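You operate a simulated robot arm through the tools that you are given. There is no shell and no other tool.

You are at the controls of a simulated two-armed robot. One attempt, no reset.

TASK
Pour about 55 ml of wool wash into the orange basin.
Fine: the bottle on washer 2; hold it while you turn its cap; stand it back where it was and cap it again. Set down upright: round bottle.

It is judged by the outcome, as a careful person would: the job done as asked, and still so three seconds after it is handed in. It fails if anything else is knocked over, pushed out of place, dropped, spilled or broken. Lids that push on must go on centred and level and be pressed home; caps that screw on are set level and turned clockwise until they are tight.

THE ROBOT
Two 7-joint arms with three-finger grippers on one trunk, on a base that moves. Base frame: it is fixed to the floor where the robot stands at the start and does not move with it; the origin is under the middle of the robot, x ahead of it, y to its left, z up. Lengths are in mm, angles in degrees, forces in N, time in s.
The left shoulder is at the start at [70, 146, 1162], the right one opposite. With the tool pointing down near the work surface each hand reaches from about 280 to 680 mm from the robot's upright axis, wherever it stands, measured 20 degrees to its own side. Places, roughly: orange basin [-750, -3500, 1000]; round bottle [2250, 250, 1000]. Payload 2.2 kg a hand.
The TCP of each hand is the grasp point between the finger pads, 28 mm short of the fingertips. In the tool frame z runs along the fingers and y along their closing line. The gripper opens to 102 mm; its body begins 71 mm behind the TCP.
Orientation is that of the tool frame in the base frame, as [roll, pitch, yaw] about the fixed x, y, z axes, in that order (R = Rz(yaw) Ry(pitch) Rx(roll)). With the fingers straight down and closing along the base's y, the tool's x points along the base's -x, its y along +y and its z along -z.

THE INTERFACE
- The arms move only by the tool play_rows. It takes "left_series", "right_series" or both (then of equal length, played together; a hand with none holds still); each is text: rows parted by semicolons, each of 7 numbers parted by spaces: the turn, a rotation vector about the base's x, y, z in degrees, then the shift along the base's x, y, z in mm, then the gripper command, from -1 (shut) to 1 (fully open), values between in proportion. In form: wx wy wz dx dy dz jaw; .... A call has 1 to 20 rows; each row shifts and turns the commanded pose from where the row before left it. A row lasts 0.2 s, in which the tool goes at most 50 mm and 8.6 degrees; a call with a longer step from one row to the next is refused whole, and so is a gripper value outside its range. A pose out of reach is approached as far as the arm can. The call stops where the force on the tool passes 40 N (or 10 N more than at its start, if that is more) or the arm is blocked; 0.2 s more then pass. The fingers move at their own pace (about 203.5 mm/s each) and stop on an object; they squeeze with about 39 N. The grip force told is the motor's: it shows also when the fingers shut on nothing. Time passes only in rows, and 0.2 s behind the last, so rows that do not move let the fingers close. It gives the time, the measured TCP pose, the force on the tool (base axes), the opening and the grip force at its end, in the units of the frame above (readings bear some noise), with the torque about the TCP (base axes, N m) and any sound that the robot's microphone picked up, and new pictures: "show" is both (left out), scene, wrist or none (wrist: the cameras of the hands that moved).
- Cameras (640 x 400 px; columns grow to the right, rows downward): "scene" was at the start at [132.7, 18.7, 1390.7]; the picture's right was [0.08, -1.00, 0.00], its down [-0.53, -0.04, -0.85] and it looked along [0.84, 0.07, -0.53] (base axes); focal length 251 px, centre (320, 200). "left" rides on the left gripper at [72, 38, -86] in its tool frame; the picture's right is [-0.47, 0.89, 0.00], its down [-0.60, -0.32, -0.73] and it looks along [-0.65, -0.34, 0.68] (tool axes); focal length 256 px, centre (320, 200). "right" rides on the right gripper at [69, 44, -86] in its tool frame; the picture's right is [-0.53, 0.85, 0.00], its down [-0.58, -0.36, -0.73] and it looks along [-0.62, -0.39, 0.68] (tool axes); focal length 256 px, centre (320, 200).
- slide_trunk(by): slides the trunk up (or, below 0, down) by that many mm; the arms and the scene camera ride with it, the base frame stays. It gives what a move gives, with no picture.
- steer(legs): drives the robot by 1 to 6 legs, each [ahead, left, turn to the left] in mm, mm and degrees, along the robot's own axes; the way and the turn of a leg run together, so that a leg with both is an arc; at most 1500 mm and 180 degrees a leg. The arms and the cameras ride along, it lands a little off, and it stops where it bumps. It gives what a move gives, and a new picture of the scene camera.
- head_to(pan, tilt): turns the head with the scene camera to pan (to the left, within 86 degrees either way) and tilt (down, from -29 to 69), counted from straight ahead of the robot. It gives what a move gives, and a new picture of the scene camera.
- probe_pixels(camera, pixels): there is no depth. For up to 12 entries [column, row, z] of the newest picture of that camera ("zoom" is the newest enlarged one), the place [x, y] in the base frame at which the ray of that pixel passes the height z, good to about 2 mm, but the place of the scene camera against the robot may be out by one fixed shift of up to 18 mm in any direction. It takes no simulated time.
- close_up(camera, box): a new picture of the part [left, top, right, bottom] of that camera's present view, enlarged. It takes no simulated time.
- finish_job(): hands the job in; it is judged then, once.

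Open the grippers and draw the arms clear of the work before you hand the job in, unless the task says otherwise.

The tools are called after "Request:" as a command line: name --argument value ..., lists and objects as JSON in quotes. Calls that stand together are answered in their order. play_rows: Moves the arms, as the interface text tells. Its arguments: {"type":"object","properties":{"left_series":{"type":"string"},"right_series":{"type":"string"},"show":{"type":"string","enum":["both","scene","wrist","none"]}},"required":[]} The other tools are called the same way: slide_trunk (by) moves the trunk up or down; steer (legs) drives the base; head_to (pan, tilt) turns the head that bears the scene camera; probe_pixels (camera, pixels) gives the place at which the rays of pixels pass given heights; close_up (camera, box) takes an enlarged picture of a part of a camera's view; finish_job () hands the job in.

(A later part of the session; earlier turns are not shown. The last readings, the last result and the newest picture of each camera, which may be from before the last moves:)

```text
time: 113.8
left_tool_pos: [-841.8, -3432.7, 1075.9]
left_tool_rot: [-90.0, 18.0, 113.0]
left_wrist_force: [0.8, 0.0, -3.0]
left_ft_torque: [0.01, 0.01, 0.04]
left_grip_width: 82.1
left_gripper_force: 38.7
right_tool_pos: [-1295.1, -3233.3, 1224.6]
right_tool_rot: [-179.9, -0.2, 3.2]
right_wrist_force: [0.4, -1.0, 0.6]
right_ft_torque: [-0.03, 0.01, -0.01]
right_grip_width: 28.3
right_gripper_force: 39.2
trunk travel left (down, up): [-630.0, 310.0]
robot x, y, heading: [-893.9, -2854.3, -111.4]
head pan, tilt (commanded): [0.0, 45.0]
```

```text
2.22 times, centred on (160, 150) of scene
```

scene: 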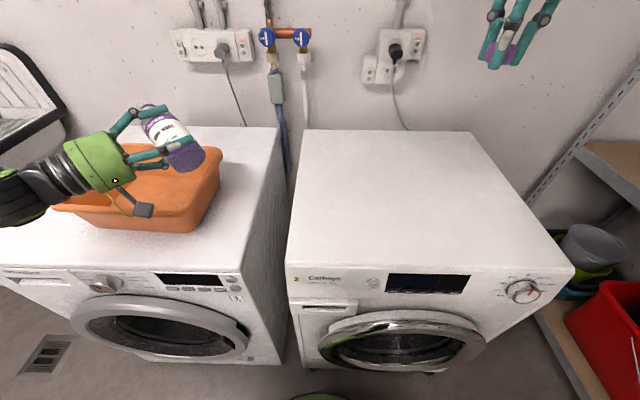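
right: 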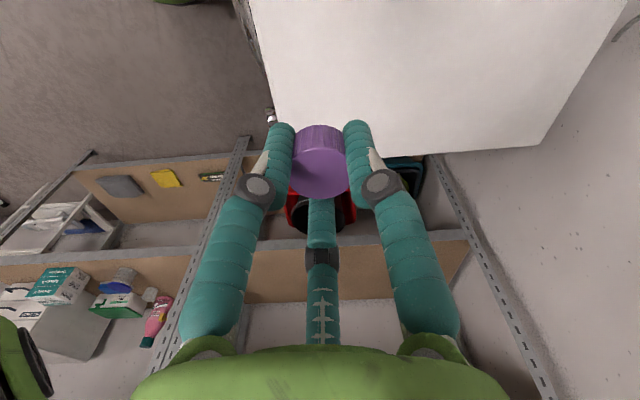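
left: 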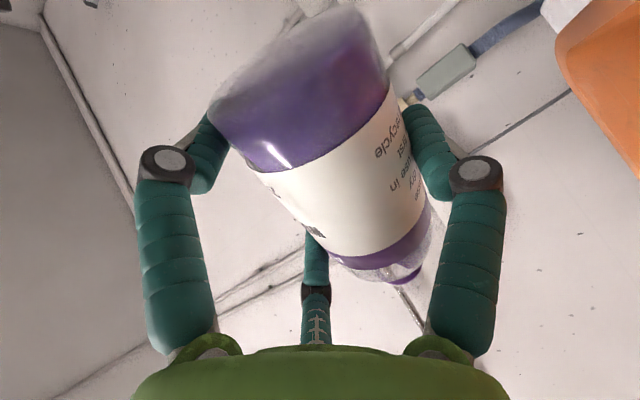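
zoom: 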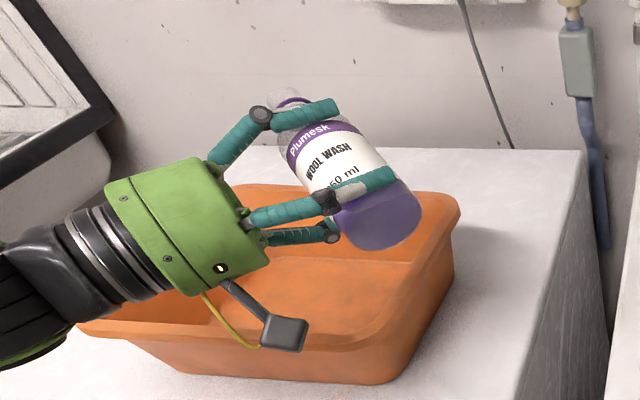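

At 72° no liquid has left yet. I lower the hand 30 mm (still clear of the rim) and tip on to 80°, then look.

Request:
play_rows --left_series "0 0 0 0 0 -10 0.3; 0 0 0 0 0 -10 0.3; 0 0 0 0 0 -10 0.3; 3.68 1.57 0 0 0 0 0.3; 3.68 1.57 0 0 0 0 0.3; 0 0 0 0 0 0 0.3" --show "both"

Request:
close_up --camera "scene" --box '[60, 60, 260, 240]'

```text
time: 115.2
left_tool_pos: [-840.4, -3430.9, 1044.3]
left_tool_rot: [-90.1, 10.1, 113.1]
left_wrist_force: [-0.1, 0.3, -2.2]
left_ft_torque: [0.01, 0.05, -0.04]
left_grip_width: 82.0
left_gripper_force: 39.2
right_tool_pos: [-1295.4, -3232.5, 1225.2]
right_tool_rot: [-180.0, -0.2, 3.3]
right_wrist_force: [0.3, 0.5, -0.5]
right_ft_torque: [0.0, -0.02, -0.03]
right_grip_width: 28.5
right_gripper_force: 39.1
trunk travel left (down, up): [-630.0, 310.0]
robot x, y, heading: [-892.5, -2855.5, -111.3]
head pan, tilt (commanded): [0.0, 45.0]
```

scene: 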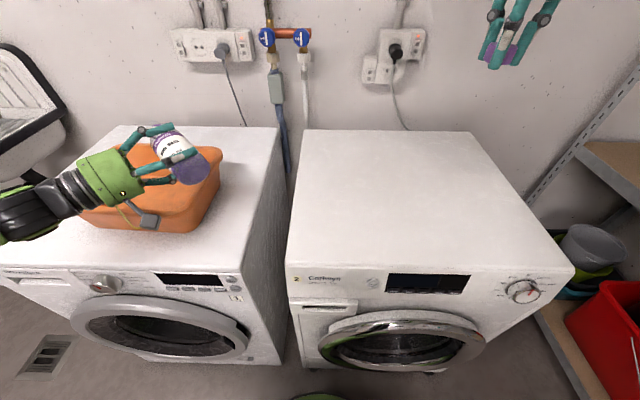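
left: 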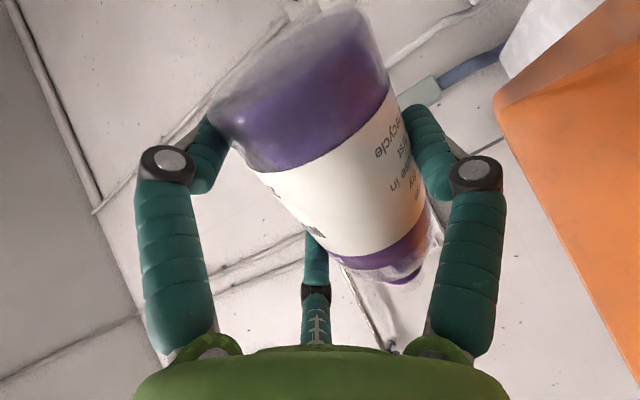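

```text
2.22 times, centred on (160, 150) of scene
```

zoom: 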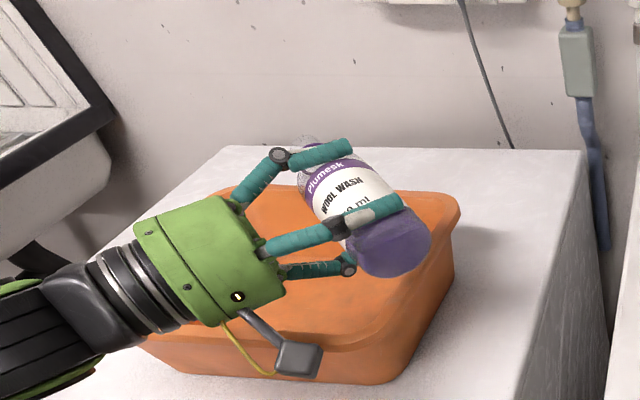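

Tilt 80°, nothing leaves yet. I verify that the mouth is over the basin by probing the basin's rim corners and walls in this view.

Request:
probe_pixels --camera "scene" --pixels '[[221, 150, 935], [199, 205, 935], [125, 146, 935], [155, 123, 1055], [158, 124, 1055], [192, 232, 850]]'

Request:
close_up --camera "right" --box '[0, 0, 640, 400]'

```text
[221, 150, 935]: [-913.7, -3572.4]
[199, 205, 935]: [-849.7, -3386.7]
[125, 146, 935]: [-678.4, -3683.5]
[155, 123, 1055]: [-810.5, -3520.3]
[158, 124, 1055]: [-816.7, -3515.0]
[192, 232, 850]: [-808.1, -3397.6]
```

```text
1.00 times, centred on (320, 200) of right (not enlarged: the box is as wide or as high as the picture)
```

zoom: 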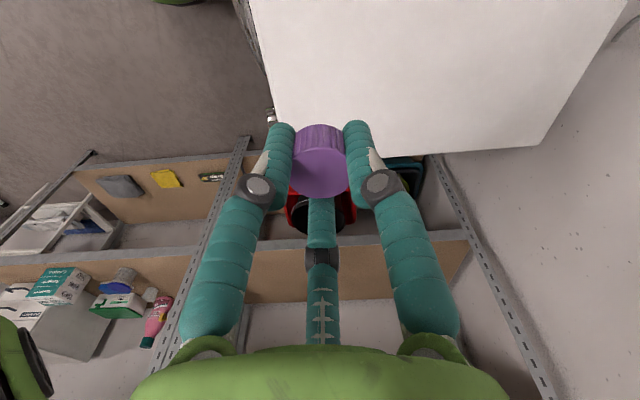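

The mouth (≈(-800,-3530)) is ~86 mm inside the far rim and ~90 mm from the right rim. I draw back 25 mm to allow for the stream's throw, then tip to 83° and look.

Request:
play_rows --left_series "0 0 0 -5 11.5 0 0.3; 0 0 0 -5 11.5 0 0.3; 2.76 1.18 0 0 0 0 0.3; 0 0 0 0 0 0 0.3; 0 0 0 0 0 0 0.3" --show "scene"

Request:
close_up --camera "scene" --box '[60, 60, 260, 240]'

```text
time: 116.4
left_tool_pos: [-852.7, -3408.3, 1048.1]
left_tool_rot: [-90.1, 7.2, 113.0]
left_wrist_force: [-1.0, -0.2, -2.3]
left_ft_torque: [0.01, -0.01, 0.02]
left_grip_width: 82.1
left_gripper_force: 39.3
right_tool_pos: [-1294.5, -3233.7, 1224.2]
right_tool_rot: [179.9, -0.2, 3.3]
right_wrist_force: [-0.1, -0.6, -0.2]
right_ft_torque: [0.02, -0.04, 0.0]
right_grip_width: 28.4
right_gripper_force: 39.1
trunk travel left (down, up): [-630.0, 310.0]
robot x, y, heading: [-896.6, -2858.7, -111.3]
head pan, tilt (commanded): [0.0, 45.0]
```

scene: 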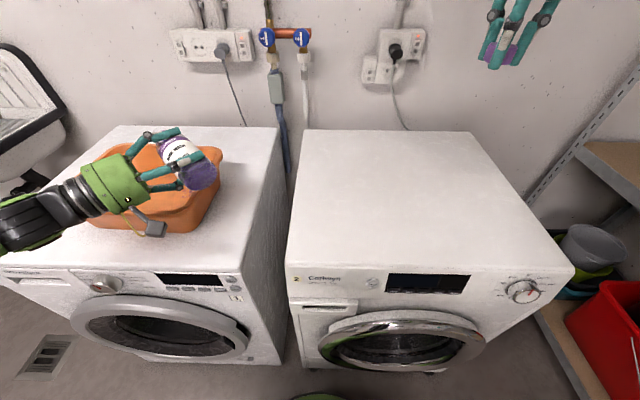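

```text
2.22 times, centred on (160, 150) of scene
```

zoom: 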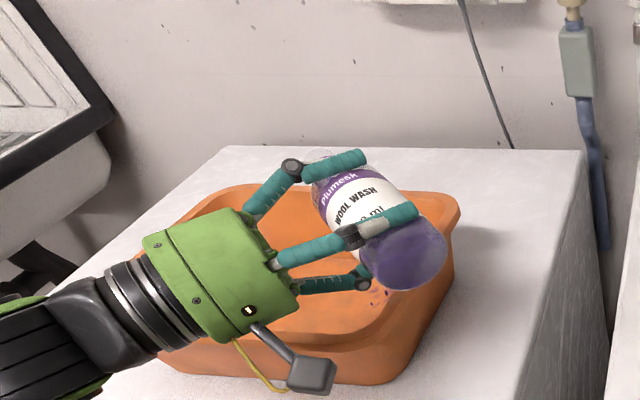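

Small dark spots show near zoom (380,293) — possibly first drops. I zoom in there.

Request:
close_up --camera "scene" --box '[150, 120, 230, 220]'

Request:
probe_pixels --camera "scene" --pixels '[[187, 192, 860], [187, 192, 900], [183, 190, 860]]'

```text
4.00 times, centred on (190, 170) of scene
```

zoom: 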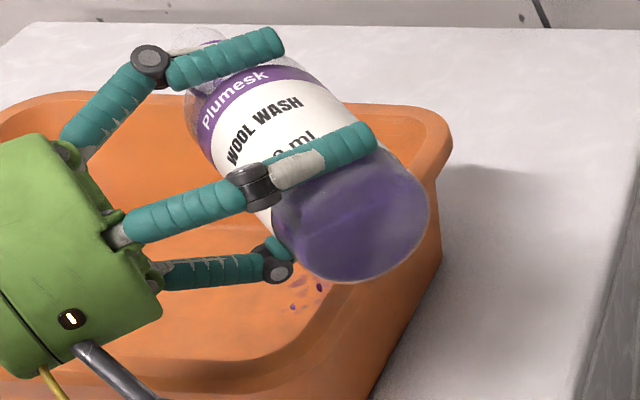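

```text
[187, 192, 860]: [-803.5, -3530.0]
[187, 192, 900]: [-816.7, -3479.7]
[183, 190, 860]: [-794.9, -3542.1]
```

Flow has just begun at 82.8°, landing inside the basin at ≈(-803,-3530), matching my model (threshold ≈82.5°, 55 ml at ≈86.6°). I tip on to 84.5° and hold about 1 s.

Request:
play_rows --left_series "1.56 0.67 0 0 0 0 0.3; 0 0 0 0 0 0 0.3; 0 0 0 0 0 0 0.3; 0 0 0 0 0 0 0.3; 0 0 0 0 0 0 0.3" --show "none"

Request:
close_up --camera "scene" --box '[150, 120, 230, 220]'

```text
time: 117.6
left_tool_pos: [-852.5, -3408.6, 1047.4]
left_tool_rot: [-90.2, 5.5, 113.0]
left_wrist_force: [0.3, 0.2, -1.8]
left_ft_torque: [0.03, -0.01, 0.03]
left_grip_width: 81.8
left_gripper_force: 38.4
right_tool_pos: [-1296.1, -3233.2, 1225.0]
right_tool_rot: [180.0, -0.2, 3.3]
right_wrist_force: [0.8, 0.3, 0.5]
right_ft_torque: [-0.02, -0.03, 0.01]
right_grip_width: 28.2
right_gripper_force: 39.1
trunk travel left (down, up): [-630.0, 310.0]
robot x, y, heading: [-895.4, -2857.9, -111.5]
head pan, tilt (commanded): [0.0, 45.0]
```

```text
4.00 times, centred on (190, 170) of scene
```

zoom: 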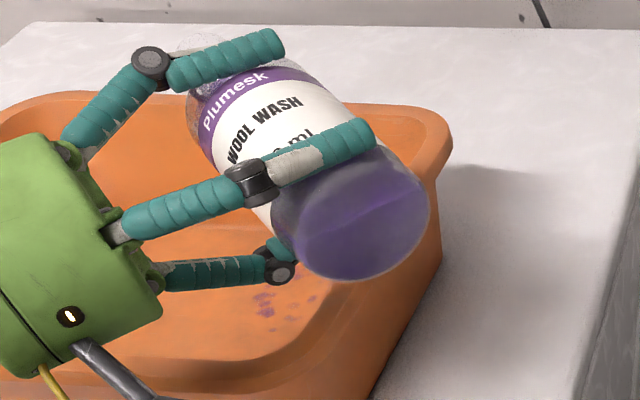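

Drops continue to land in the basin. I hold another second at this angle and look again.

Request:
play_rows --left_series "0 0 0 0 0 0 0.3; 0 0 0 0 0 0 0.3; 0 0 0 0 0 0 0.3; 0 0 0 0 0 0 0.3; 0 0 0 0 0 0 0.3" --show "wrist"

Request:
close_up --camera "scene" --box '[150, 120, 230, 220]'

```text
time: 118.8
left_tool_pos: [-851.7, -3408.6, 1047.4]
left_tool_rot: [-90.2, 5.6, 112.9]
left_wrist_force: [0.6, 0.3, -1.8]
left_ft_torque: [0.03, 0.02, -0.01]
left_grip_width: 81.9
left_gripper_force: 39.3
right_tool_pos: [-1296.2, -3233.3, 1225.0]
right_tool_rot: [180.0, -0.2, 3.3]
right_wrist_force: [-1.4, -0.5, -0.3]
right_ft_torque: [-0.01, -0.03, 0.01]
right_grip_width: 28.4
right_gripper_force: 38.8
trunk travel left (down, up): [-630.0, 310.0]
robot x, y, heading: [-894.1, -2855.2, -111.4]
head pan, tilt (commanded): [0.0, 45.0]
```

left: 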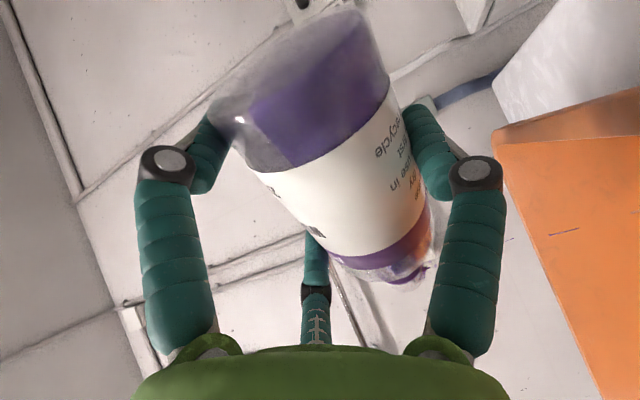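

```text
4.00 times, centred on (190, 170) of scene
```

zoom: 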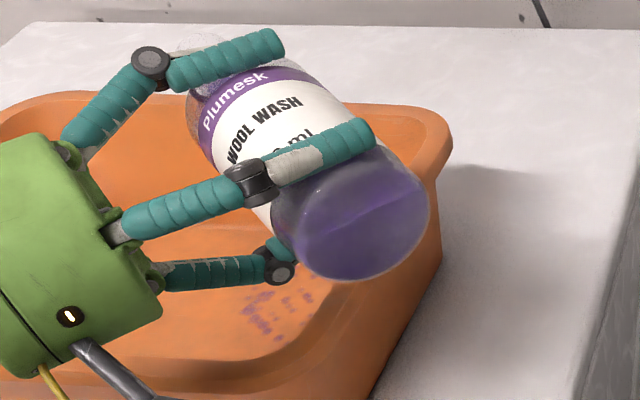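

Flow is slow and steady. The liquid edge across the bottle's bottom disc is visible; I zoom in on it to gauge how much remains.

Request:
close_up --camera "scene" --box '[194, 140, 242, 200]'

Request:
close_up --camera "scene" --box '[150, 120, 222, 165]'

```text
6.67 times, centred on (218, 170) of scene
```

zoom: 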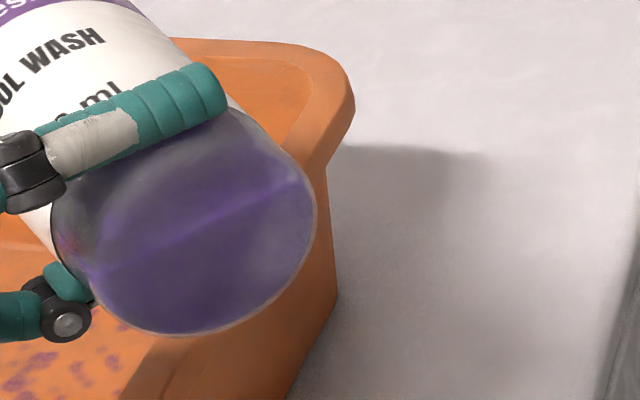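

```text
8.89 times, centred on (186, 142) of scene
```

zoom: 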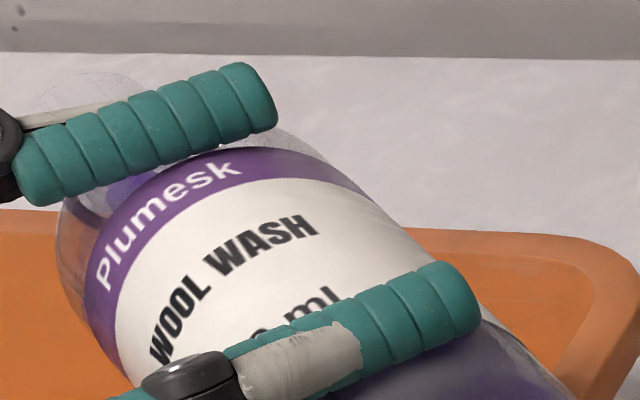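

I return the bottle upright (raising 30 mm for rim clearance) to measure the level after this first portion.

Request:
play_rows --left_series "-3.9 -1.65 0 0 0 6 0.3; -7.73 -3.29 0 0 0 8 0.3; -7.73 -3.29 0 0 0 8 0.3; -7.73 -3.29 0 0 0 8 0.3; -7.73 -3.29 0 0 0 0 0.3; -7.73 -3.29 0 0 0 0 0.3; -7.73 -3.29 0 0 0 0 0.3; -7.73 -3.29 0 0 0 0 0.3; -7.73 -3.29 0 0 0 0 0.3; -7.73 -3.29 0 0 0 0 0.3; -4.5 -1.9 0 0 0 0 0.3; 0 0 0 0 0 0 0.3; 0 0 0 0 0 0 0.3; 0 0 0 0 0 0 0.3" --show "scene"

Request:
close_up --camera "scene" --box '[130, 60, 230, 200]'

```text
time: 121.8
left_tool_pos: [-850.9, -3409.3, 1077.0]
left_tool_rot: [106.8, 89.6, -50.0]
left_wrist_force: [0.8, -0.8, -1.3]
left_ft_torque: [-0.01, -0.01, 0.0]
left_grip_width: 82.2
left_gripper_force: 38.9
right_tool_pos: [-1294.8, -3233.2, 1224.4]
right_tool_rot: [180.0, -0.2, 3.3]
right_wrist_force: [0.0, -0.2, 0.2]
right_ft_torque: [-0.04, 0.02, -0.01]
right_grip_width: 28.3
right_gripper_force: 38.5
trunk travel left (down, up): [-630.0, 310.0]
robot x, y, heading: [-893.8, -2857.3, -111.4]
head pan, tilt (commanded): [0.0, 45.0]
```

scene: 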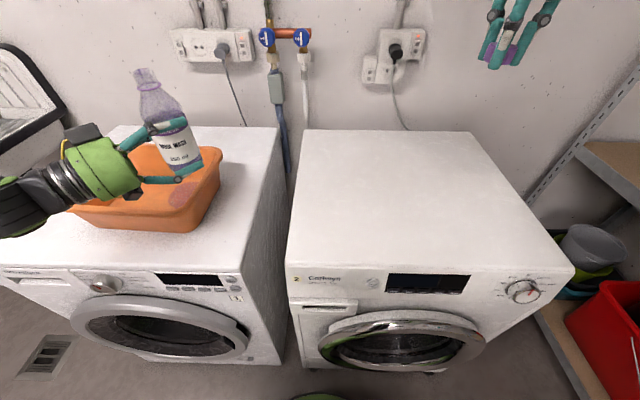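

```text
2.86 times, centred on (180, 130) of scene
```

zoom: 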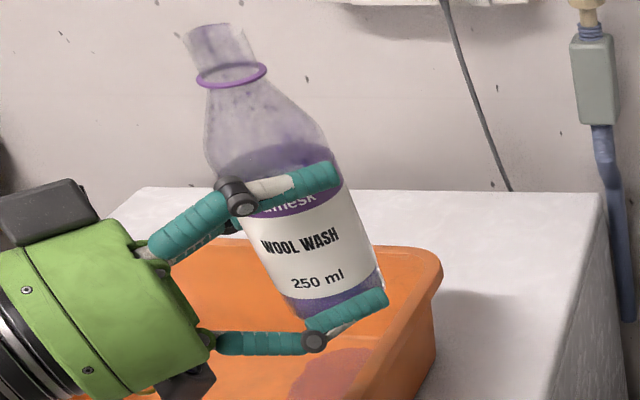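

A purple pool is visible in the basin and the bottle is upright. I zoom in on the liquid surface inside the bottle.

Request:
close_up --camera "scene" --box '[158, 100, 206, 130]'

Request:
close_up --camera "scene" --box '[110, 140, 230, 235]'

```text
13.33 times, centred on (182, 115) of scene
```

zoom: 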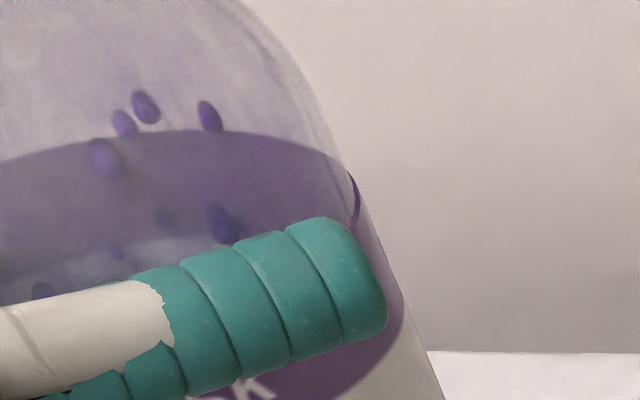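

```text
4.21 times, centred on (170, 188) of scene
```

zoom: 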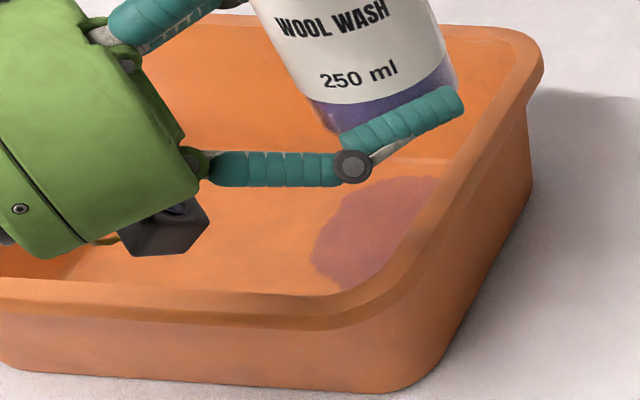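

The finger hides the surface, but a first pool lies in the basin. My model (threshold matched at ~82.5°) says ≤29 ml so far; I tip again to 85.5° (model ≈41 ml in total at rest) and hold ~2.5 s.

Request:
play_rows --left_series "3.9 1.65 0 0 0 0 0.3; 7.73 3.29 0 0 0 0 0.3; 7.73 3.29 0 0 0 0 0.3; 7.73 3.29 0 0 0 0 0.3; 7.73 3.29 0 0 0 0 0.3; 7.73 3.29 0 0 0 0 0.3; 7.73 3.29 0 0 0 0 0.3; 7.73 3.29 0 0 0 -8 0.3; 7.73 3.29 0 0 0 -8 0.3; 5.5 2.35 0 0 0 -8 0.3; 4 1.7 0 0 0 -6 0.3; 0 0 0 0 0 0 0.3" --show "none"

Request:
close_up --camera "scene" --box '[150, 120, 230, 220]'

```text
time: 124.4
left_tool_pos: [-850.4, -3407.8, 1046.7]
left_tool_rot: [-90.1, 8.4, 112.9]
left_wrist_force: [0.2, 0.4, -2.8]
left_ft_torque: [0.03, -0.01, 0.04]
left_grip_width: 82.0
left_gripper_force: 38.4
right_tool_pos: [-1295.8, -3233.9, 1225.2]
right_tool_rot: [180.0, -0.2, 3.3]
right_wrist_force: [0.3, -0.3, 0.0]
right_ft_torque: [0.01, -0.03, 0.0]
right_grip_width: 28.5
right_gripper_force: 38.7
trunk travel left (down, up): [-630.0, 310.0]
robot x, y, heading: [-897.7, -2859.0, -111.2]
head pan, tilt (commanded): [0.0, 45.0]
```

```text
4.00 times, centred on (190, 170) of scene
```

zoom: 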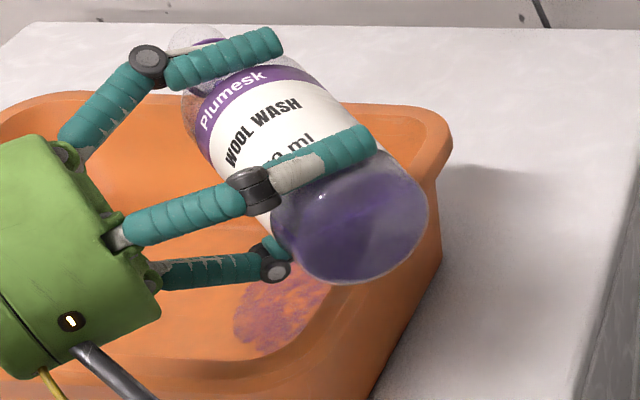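

Tilt is 81.6°; I go on to 85.5° gently and hold for about 2 s.

Request:
play_rows --left_series "1.84 0.78 0 0 0 0 0.3; 1.75 0.74 0 0 0 0 0.3; 0 0 0 0 0 0 0.3; 0 0 0 0 0 0 0.3; 0 0 0 0 0 0 0.3; 0 0 0 0 0 0 0.3; 0 0 0 0 0 0 0.3; 0 0 0 0 0 0 0.3; 0 0 0 0 0 0 0.3; 0 0 0 0 0 0 0.3" --show "wrist"

Request:
close_up --camera "scene" --box '[150, 120, 230, 220]'

```text
time: 126.6
left_tool_pos: [-851.6, -3408.4, 1046.7]
left_tool_rot: [-90.1, 4.6, 113.1]
left_wrist_force: [-0.4, 0.3, -1.1]
left_ft_torque: [0.01, 0.01, 0.03]
left_grip_width: 81.7
left_gripper_force: 39.0
right_tool_pos: [-1295.7, -3233.5, 1224.1]
right_tool_rot: [180.0, -0.2, 3.3]
right_wrist_force: [0.6, 0.0, -0.3]
right_ft_torque: [0.0, -0.03, 0.01]
right_grip_width: 28.6
right_gripper_force: 39.0
trunk travel left (down, up): [-630.0, 310.0]
robot x, y, heading: [-896.3, -2857.6, -111.1]
head pan, tilt (commanded): [0.0, 45.0]
```

left: 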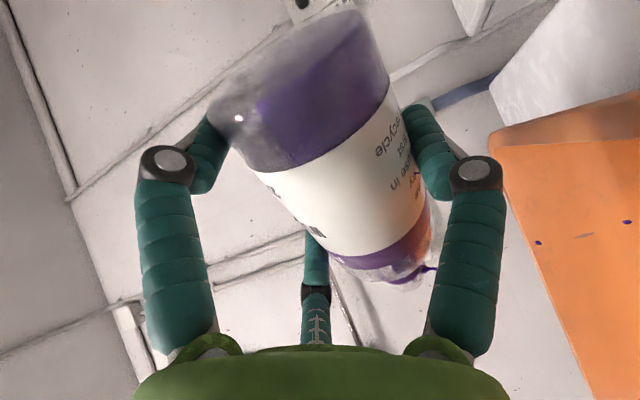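

```text
4.00 times, centred on (190, 170) of scene
```

zoom: 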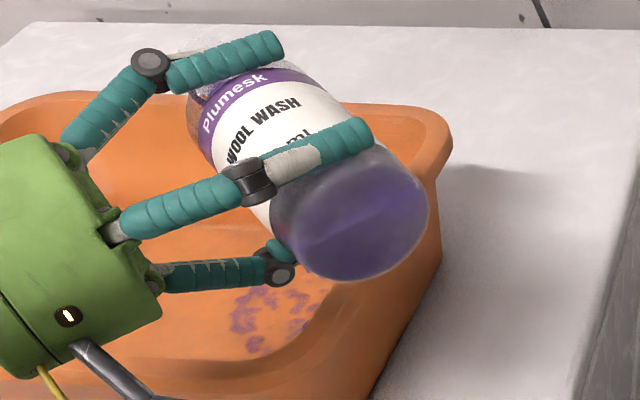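

Flow continues into the basin (drops seen). I hold another 2 s at 85.5° to let it come near rest.

Request:
play_rows --left_series "0 0 0 0 0 0 0.3; 0 0 0 0 0 0 0.3; 0 0 0 0 0 0 0.3; 0 0 0 0 0 0 0.3; 0 0 0 0 0 0 0.3; 0 0 0 0 0 0 0.3; 0 0 0 0 0 0 0.3; 0 0 0 0 0 0 0.3; 0 0 0 0 0 0 0.3; 0 0 0 0 0 0 0.3" --show "wrist"

Request:
close_up --camera "scene" --box '[150, 120, 230, 220]'

```text
time: 128.8
left_tool_pos: [-852.0, -3408.8, 1046.7]
left_tool_rot: [-90.1, 4.5, 113.0]
left_wrist_force: [-0.8, 0.9, -0.6]
left_ft_torque: [0.01, 0.01, -0.01]
left_grip_width: 82.0
left_gripper_force: 39.0
right_tool_pos: [-1295.1, -3232.5, 1225.4]
right_tool_rot: [-180.0, -0.2, 3.3]
right_wrist_force: [-0.7, 0.2, -0.3]
right_ft_torque: [0.01, -0.01, 0.02]
right_grip_width: 28.5
right_gripper_force: 38.6
trunk travel left (down, up): [-630.0, 310.0]
robot x, y, heading: [-895.1, -2858.3, -111.4]
head pan, tilt (commanded): [0.0, 45.0]
```

left: 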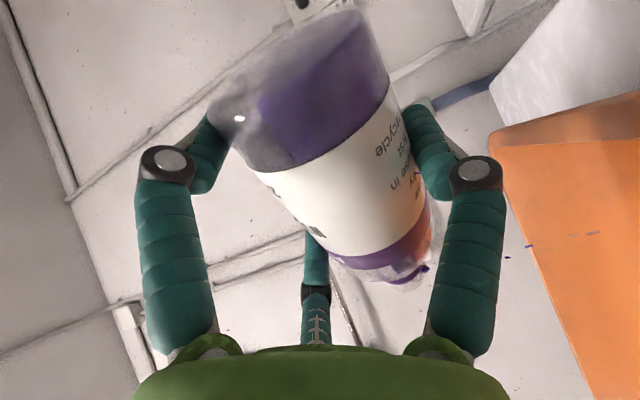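

```text
4.00 times, centred on (190, 170) of scene
```

zoom: 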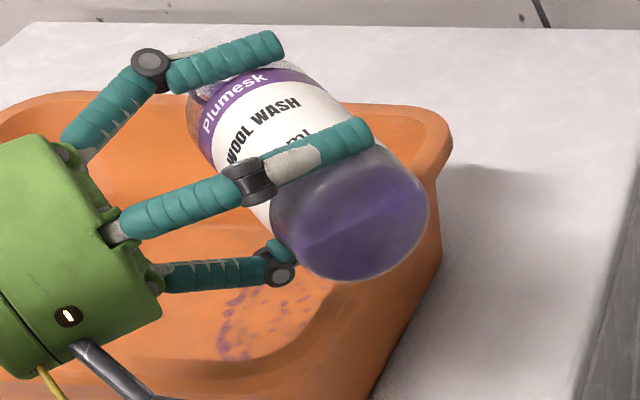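

Flow has nearly stopped. I bring the bottle upright again (raising 30 mm).

Request:
play_rows --left_series "-3.9 -1.65 0 0 0 6 0.3; -7.73 -3.29 0 0 0 8 0.3; -7.73 -3.29 0 0 0 8 0.3; -7.73 -3.29 0 0 0 8 0.3; -7.73 -3.29 0 0 0 0 0.3; -7.73 -3.29 0 0 0 0 0.3; -7.73 -3.29 0 0 0 0 0.3; -7.73 -3.29 0 0 0 0 0.3; -7.73 -3.29 0 0 0 0 0.3; -7.73 -3.29 0 0 0 0 0.3; -5.3 -2.26 0 0 0 0 0.3; 0 0 0 0 0 0 0.3; 0 0 0 0 0 0 0.3; 0 0 0 0 0 0 0.3" --show "scene"

Request:
close_up --camera "scene" --box '[110, 60, 230, 235]'

```text
time: 131.8
left_tool_pos: [-853.0, -3409.2, 1076.1]
left_tool_rot: [116.3, 89.7, -40.5]
left_wrist_force: [-0.1, 0.0, -1.8]
left_ft_torque: [0.04, -0.01, -0.03]
left_grip_width: 81.7
left_gripper_force: 38.7
right_tool_pos: [-1295.7, -3233.9, 1225.0]
right_tool_rot: [179.9, -0.2, 3.4]
right_wrist_force: [-0.7, 0.5, -0.1]
right_ft_torque: [-0.01, -0.01, -0.01]
right_grip_width: 28.4
right_gripper_force: 39.3
trunk travel left (down, up): [-630.0, 310.0]
robot x, y, heading: [-896.1, -2857.9, -111.2]
head pan, tilt (commanded): [0.0, 45.0]
```

scene: 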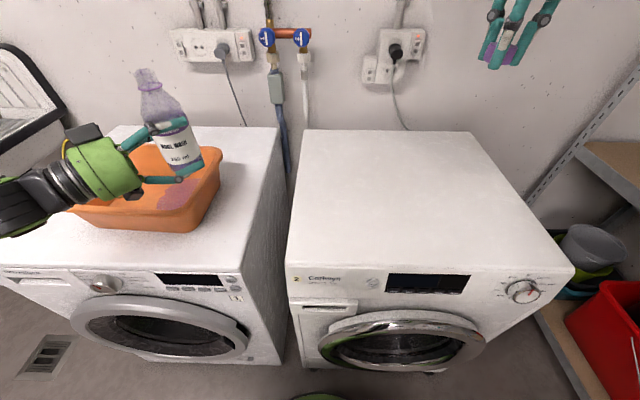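

```text
2.29 times, centred on (170, 148) of scene
```

zoom: 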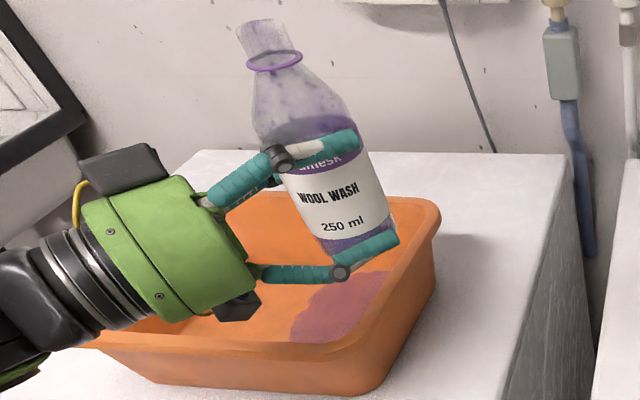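

To see over the finger I raise the trunk (camera) 60 mm and lower the left hand by the same amount, then zoom on the surface.

Request:
slide_trunk --by 60

Request:
play_rows --left_series "0 0 0 0 0 -15 0.3; 0 0 0 0 0 -15 0.3; 0 0 0 0 0 -15 0.3; 0 0 0 0 0 -15 0.3; 0 0 0 0 0 0 0.3" --show "scene"

Request:
close_up --camera "scene" --box '[150, 90, 230, 190]'

```text
time: 132.8
left_tool_pos: [-852.4, -3408.5, 1135.6]
left_tool_rot: [124.0, 89.7, -32.9]
left_wrist_force: [-0.1, 1.0, -1.6]
left_ft_torque: [0.03, 0.0, 0.0]
left_grip_width: 82.1
left_gripper_force: 39.2
right_tool_pos: [-1295.4, -3233.5, 1285.0]
right_tool_rot: [180.0, -0.2, 3.3]
right_wrist_force: [0.0, 0.3, -0.5]
right_ft_torque: [-0.02, 0.02, -0.03]
right_grip_width: 28.2
right_gripper_force: 39.3
trunk travel left (down, up): [-690.0, 250.0]
robot x, y, heading: [-895.6, -2853.0, -111.5]
head pan, tilt (commanded): [0.0, 45.0]
```

```text
time: 134.0
left_tool_pos: [-852.3, -3408.9, 1077.1]
left_tool_rot: [109.9, 89.7, -46.9]
left_wrist_force: [0.0, 0.1, -2.6]
left_ft_torque: [-0.01, 0.01, -0.01]
left_grip_width: 82.0
left_gripper_force: 38.5
right_tool_pos: [-1294.4, -3232.6, 1284.8]
right_tool_rot: [-179.9, -0.1, 3.3]
right_wrist_force: [0.1, -0.2, -0.7]
right_ft_torque: [-0.02, 0.0, -0.01]
right_grip_width: 28.3
right_gripper_force: 38.9
trunk travel left (down, up): [-690.0, 250.0]
robot x, y, heading: [-895.9, -2853.8, -111.4]
head pan, tilt (commanded): [0.0, 45.0]
```

scene: 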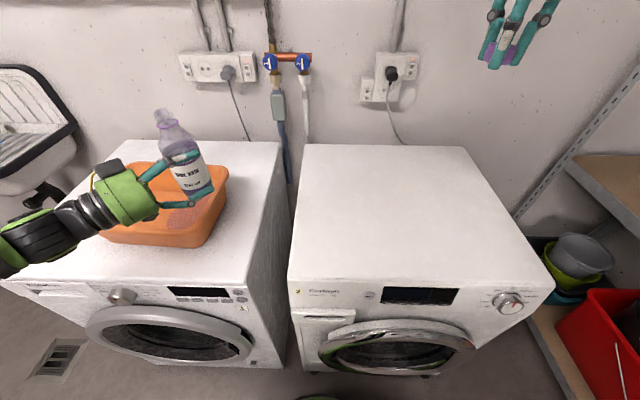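

```text
4.00 times, centred on (190, 140) of scene
```

zoom: 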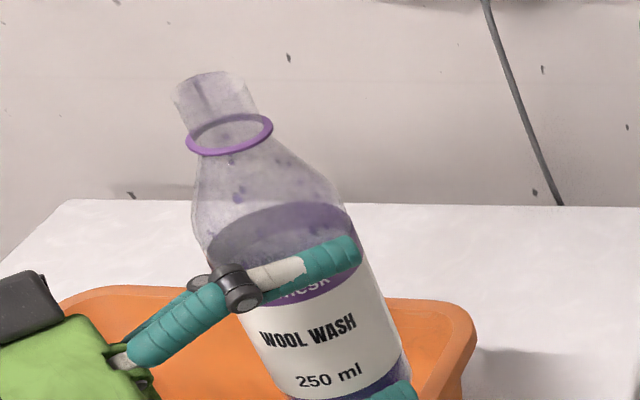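

Better, but the finger still hides the surface. I raise the trunk another 90 mm while keeping the hand's height.

Request:
slide_trunk --by 45

Request:
play_rows --left_series "0 0 0 0 0 -15 0.3; 0 0 0 0 0 -15 0.3; 0 0 0 0 0 -15 0.3; 0 0 0 0 0 0 0.3" --show "none"

Request:
slide_trunk --by 45

Request:
play_rows --left_series "0 0 0 0 0 -15 0.3; 0 0 0 0 0 -15 0.3; 0 0 0 0 0 -15 0.3; 0 0 0 0 0 0 0.3" --show "scene"

Request:
close_up --camera "scene" --box '[150, 100, 240, 210]'

```text
time: 134.8
left_tool_pos: [-852.8, -3410.0, 1121.2]
left_tool_rot: [126.1, 89.9, -30.7]
left_wrist_force: [-0.2, 0.5, -1.6]
left_ft_torque: [0.02, 0.03, -0.01]
left_grip_width: 82.0
left_gripper_force: 39.5
right_tool_pos: [-1295.9, -3233.7, 1329.8]
right_tool_rot: [-180.0, -0.2, 3.3]
right_wrist_force: [-0.4, 0.1, -0.3]
right_ft_torque: [0.04, -0.02, -0.02]
right_grip_width: 28.2
right_gripper_force: 38.7
trunk travel left (down, up): [-735.0, 205.0]
robot x, y, heading: [-895.0, -2855.7, -111.5]
head pan, tilt (commanded): [0.0, 45.0]
```

```text
time: 135.8
left_tool_pos: [-851.7, -3409.7, 1077.5]
left_tool_rot: [112.3, 89.8, -44.7]
left_wrist_force: [0.4, 0.0, -1.8]
left_ft_torque: [0.02, 0.0, 0.0]
left_grip_width: 81.7
left_gripper_force: 39.1
right_tool_pos: [-1295.6, -3234.3, 1330.4]
right_tool_rot: [-180.0, -0.3, 3.3]
right_wrist_force: [-0.2, 0.0, -0.6]
right_ft_torque: [0.02, 0.01, 0.01]
right_grip_width: 28.2
right_gripper_force: 39.2
trunk travel left (down, up): [-735.0, 205.0]
robot x, y, heading: [-894.7, -2856.7, -111.3]
head pan, tilt (commanded): [0.0, 45.0]
```

```text
time: 136.7
left_tool_pos: [-849.8, -3409.9, 1121.9]
left_tool_rot: [126.1, 89.8, -30.8]
left_wrist_force: [0.7, -0.5, -2.1]
left_ft_torque: [0.03, 0.01, -0.01]
left_grip_width: 81.9
left_gripper_force: 39.1
right_tool_pos: [-1296.0, -3233.5, 1372.6]
right_tool_rot: [180.0, -0.3, 3.3]
right_wrist_force: [0.3, 0.1, -0.4]
right_ft_torque: [0.01, 0.02, 0.01]
right_grip_width: 28.4
right_gripper_force: 39.4
trunk travel left (down, up): [-780.0, 160.0]
robot x, y, heading: [-899.7, -2856.8, -111.5]
head pan, tilt (commanded): [0.0, 45.0]
```

```text
time: 137.7
left_tool_pos: [-851.1, -3411.3, 1077.2]
left_tool_rot: [111.8, 89.8, -45.0]
left_wrist_force: [-0.9, -0.2, -1.4]
left_ft_torque: [0.03, 0.03, 0.03]
left_grip_width: 81.6
left_gripper_force: 39.2
right_tool_pos: [-1295.6, -3233.6, 1374.2]
right_tool_rot: [-180.0, -0.2, 3.4]
right_wrist_force: [0.2, 1.4, 0.6]
right_ft_torque: [-0.01, 0.04, 0.02]
right_grip_width: 28.4
right_gripper_force: 39.1
trunk travel left (down, up): [-780.0, 160.0]
robot x, y, heading: [-894.9, -2854.2, -111.3]
head pan, tilt (commanded): [0.0, 45.0]
```

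scene: 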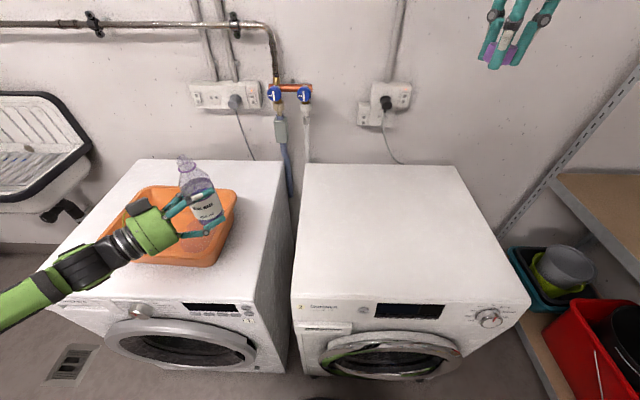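

```text
3.64 times, centred on (195, 155) of scene
```

zoom: 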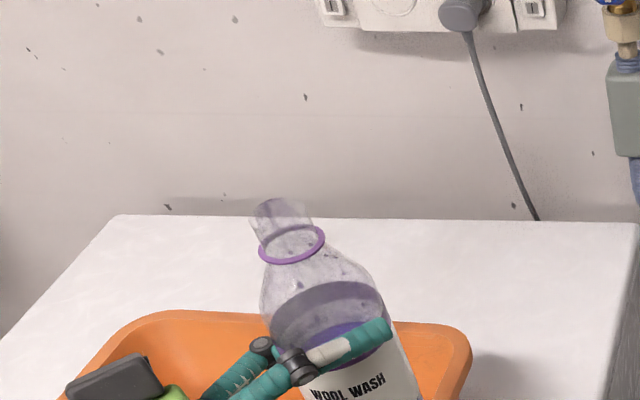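

Now the liquid surface shows above the finger. I zoom in on it.

Request:
close_up --camera "scene" --box '[176, 170, 224, 215]'

Request:
close_up --camera "scene" --box '[130, 180, 250, 275]'

```text
8.89 times, centred on (200, 192) of scene
```

zoom: 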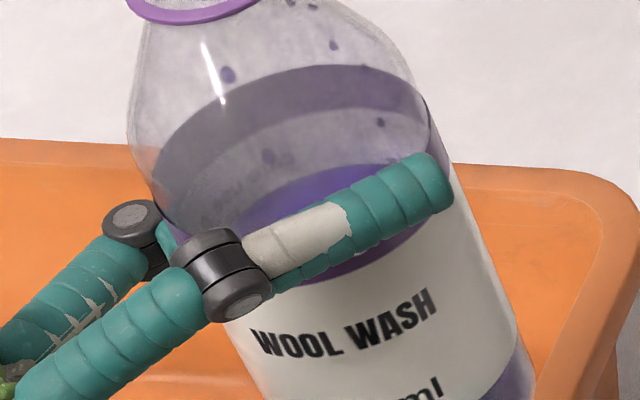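

```text
4.21 times, centred on (190, 228) of scene
```

zoom: 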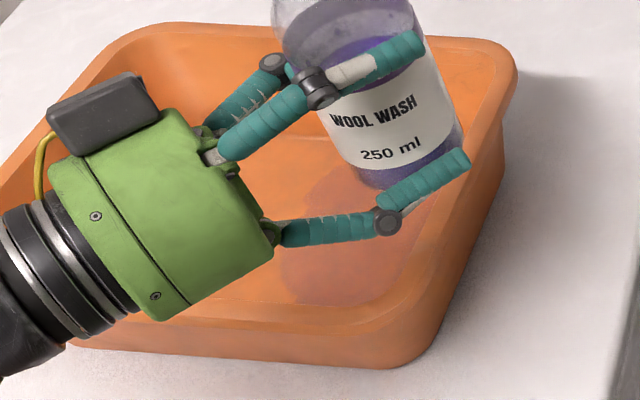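

I zoom tighter on the band's back edge and the liquid edge for a precise reading.

Request:
close_up --camera "scene" --box '[188, 174, 228, 199]'

Request:
close_up --camera "scene" --box '[200, 182, 224, 197]'

```text
16.00 times, centred on (208, 186) of scene
```

zoom: 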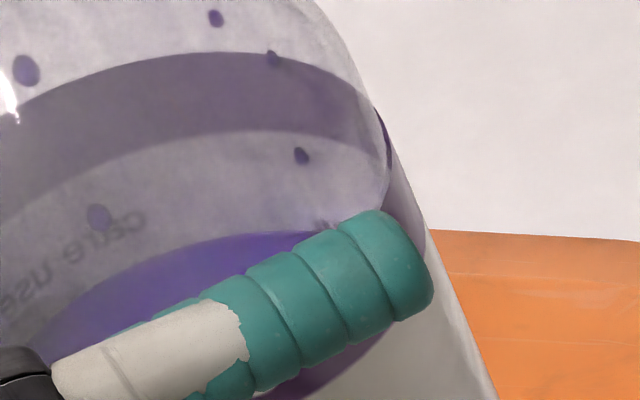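

```text
16.00 times, centred on (212, 190) of scene
```

zoom: 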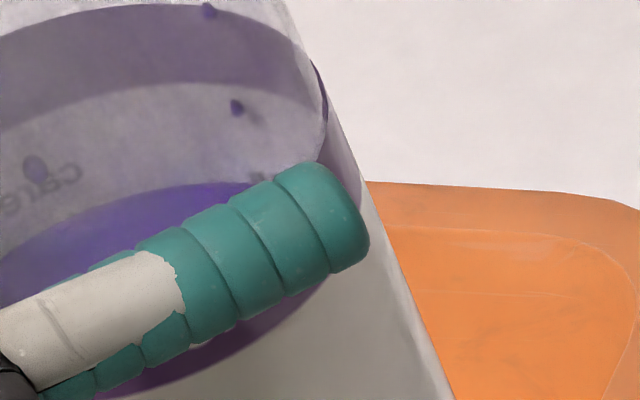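

Measured: surface now ≈17.3 mm below the band's lower edge versus ≈9.7 mm before, i.e. ≈20 ml poured so far. I tip again, to about 87.5° this time, keeping the raised camera.

Request:
play_rows --left_series "3.9 1.65 0 0 0 0 0.3; 7.73 3.29 0 0 0 0 0.3; 7.73 3.29 0 0 0 0 0.3; 7.73 3.29 0 0 0 0 0.3; 7.73 3.29 0 0 0 0 0.3; 7.73 3.29 0 0 0 0 0.3; 7.73 3.29 0 0 0 0 0.3; 7.73 3.29 0 0 0 -8 0.3; 7.73 3.29 0 0 0 -8 0.3; 5.5 2.35 0 0 0 -8 0.3; 4 1.7 0 0 0 -6 0.3; 0 0 0 0 0 0 0.3" --show "scene"

Request:
close_up --camera "scene" --box '[130, 160, 250, 275]'

```text
time: 140.3
left_tool_pos: [-851.3, -3409.7, 1044.4]
left_tool_rot: [-90.1, 8.3, 113.0]
left_wrist_force: [-0.8, 1.1, -1.8]
left_ft_torque: [0.02, 0.02, 0.05]
left_grip_width: 82.0
left_gripper_force: 38.8
right_tool_pos: [-1296.1, -3233.2, 1374.6]
right_tool_rot: [180.0, -0.1, 3.3]
right_wrist_force: [0.6, 0.3, -0.1]
right_ft_torque: [0.0, 0.0, -0.02]
right_grip_width: 28.1
right_gripper_force: 38.8
trunk travel left (down, up): [-780.0, 160.0]
robot x, y, heading: [-894.2, -2854.8, -111.2]
head pan, tilt (commanded): [0.0, 45.0]
```

scene: 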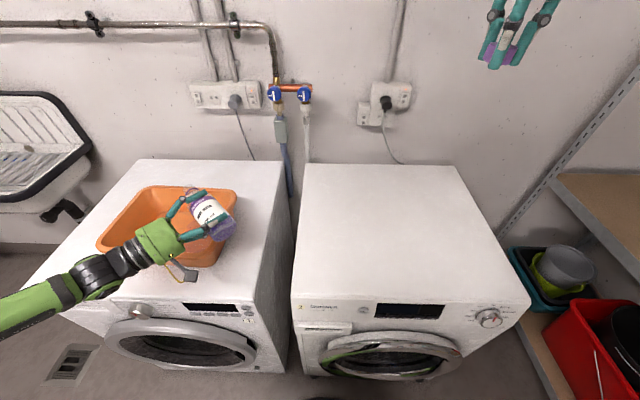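

```text
3.48 times, centred on (190, 218) of scene
```

zoom: 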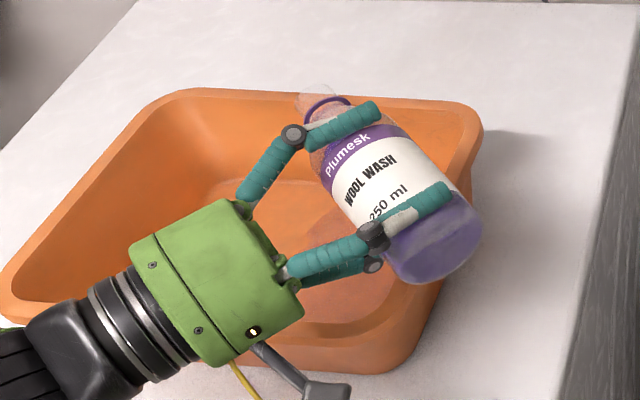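

Tilt 81.7°; I go on to ~87.5° gently and hold ≈2 s.

Request:
play_rows --left_series "1.84 0.78 0 0 0 0 0.3; 1.84 0.78 0 0 0 0 0.3; 1.65 0.7 0 0 0 0 0.3; 0 0 0 0 0 0 0.3; 0 0 0 0 0 0 0.3; 0 0 0 0 0 0 0.3; 0 0 0 0 0 0 0.3; 0 0 0 0 0 0 0.3; 0 0 0 0 0 0 0.3; 0 0 0 0 0 0 0.3; 0 0 0 0 0 0 0.3" --show "wrist"

Request:
close_up --camera "scene" --box '[130, 160, 250, 275]'

```text
time: 142.7
left_tool_pos: [-850.7, -3408.4, 1045.3]
left_tool_rot: [-90.1, 2.6, 113.1]
left_wrist_force: [-0.6, -0.3, -1.4]
left_ft_torque: [0.0, -0.03, 0.0]
left_grip_width: 81.8
left_gripper_force: 38.7
right_tool_pos: [-1295.6, -3233.1, 1375.0]
right_tool_rot: [-179.9, -0.2, 3.3]
right_wrist_force: [0.1, 0.2, -0.6]
right_ft_torque: [-0.01, 0.01, 0.01]
right_grip_width: 28.3
right_gripper_force: 38.9
trunk travel left (down, up): [-780.0, 160.0]
robot x, y, heading: [-895.3, -2857.0, -111.4]
head pan, tilt (commanded): [0.0, 45.0]
```

left: 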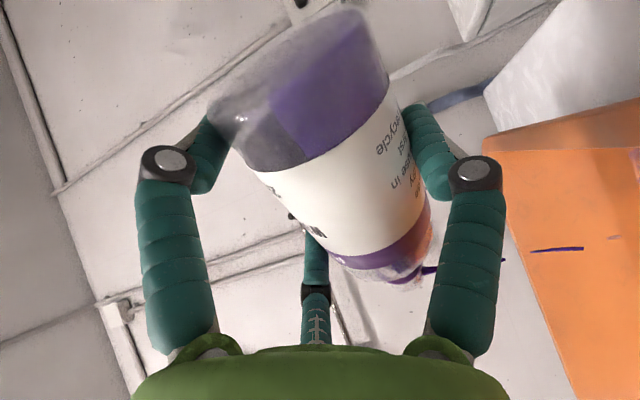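

```text
3.48 times, centred on (190, 218) of scene
```

zoom: 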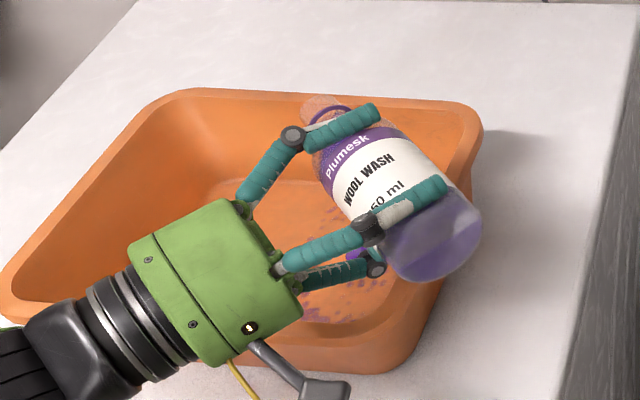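

A continuous thin stream is running. I bring it upright now and measure again.

Request:
play_rows --left_series "-3.9 -1.65 0 0 0 6 0.3; -7.73 -3.29 0 0 0 8 0.3; -7.73 -3.29 0 0 0 8 0.3; -7.73 -3.29 0 0 0 8 0.3; -7.73 -3.29 0 0 0 0 0.3; -7.73 -3.29 0 0 0 0 0.3; -7.73 -3.29 0 0 0 0 0.3; -7.73 -3.29 0 0 0 0 0.3; -7.73 -3.29 0 0 0 0 0.3; -7.73 -3.29 0 0 0 0 0.3; -7.1 -3.03 0 0 0 0 0.3; 0 0 0 0 0 0 0.3; 0 0 0 0 0 0 0.3; 0 0 0 0 0 0 0.3; 0 0 0 0 0 0 0.3" --show "scene"

Request:
close_up --camera "scene" --box '[188, 174, 228, 199]'

Request:
close_up --camera "scene" --box '[130, 160, 250, 275]'

```text
time: 145.9
left_tool_pos: [-851.5, -3409.2, 1076.1]
left_tool_rot: [120.3, 89.8, -36.6]
left_wrist_force: [-0.1, -0.6, -2.0]
left_ft_torque: [0.06, 0.01, 0.02]
left_grip_width: 81.7
left_gripper_force: 38.5
right_tool_pos: [-1297.2, -3234.5, 1375.4]
right_tool_rot: [179.9, -0.3, 3.3]
right_wrist_force: [0.6, -0.6, -0.2]
right_ft_torque: [0.01, 0.0, 0.03]
right_grip_width: 28.3
right_gripper_force: 38.9
trunk travel left (down, up): [-780.0, 160.0]
robot x, y, heading: [-893.7, -2855.5, -111.3]
head pan, tilt (commanded): [0.0, 45.0]
```

scene: 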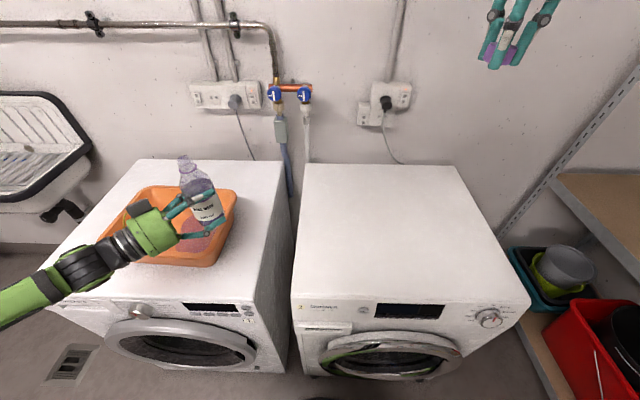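

```text
16.00 times, centred on (208, 186) of scene
```

zoom: 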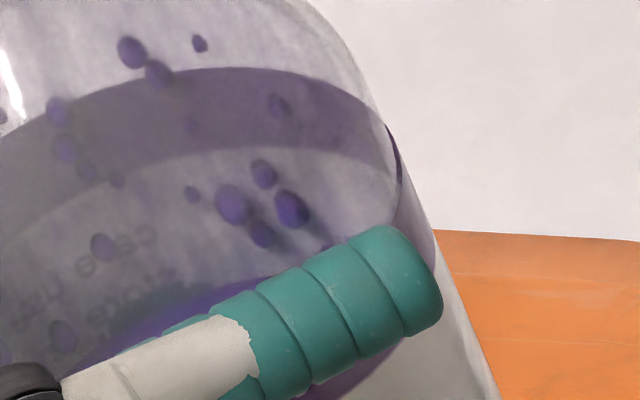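

```text
3.48 times, centred on (190, 218) of scene
```

zoom: 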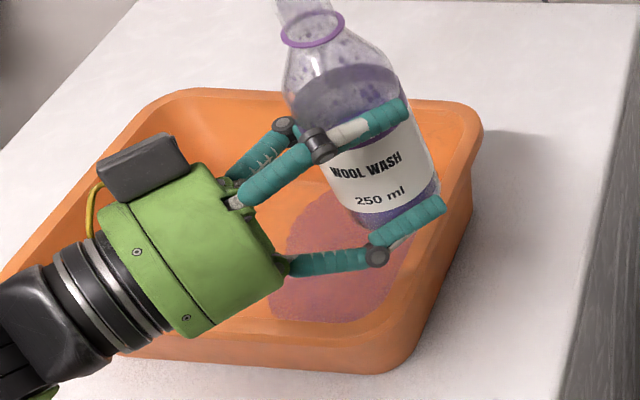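

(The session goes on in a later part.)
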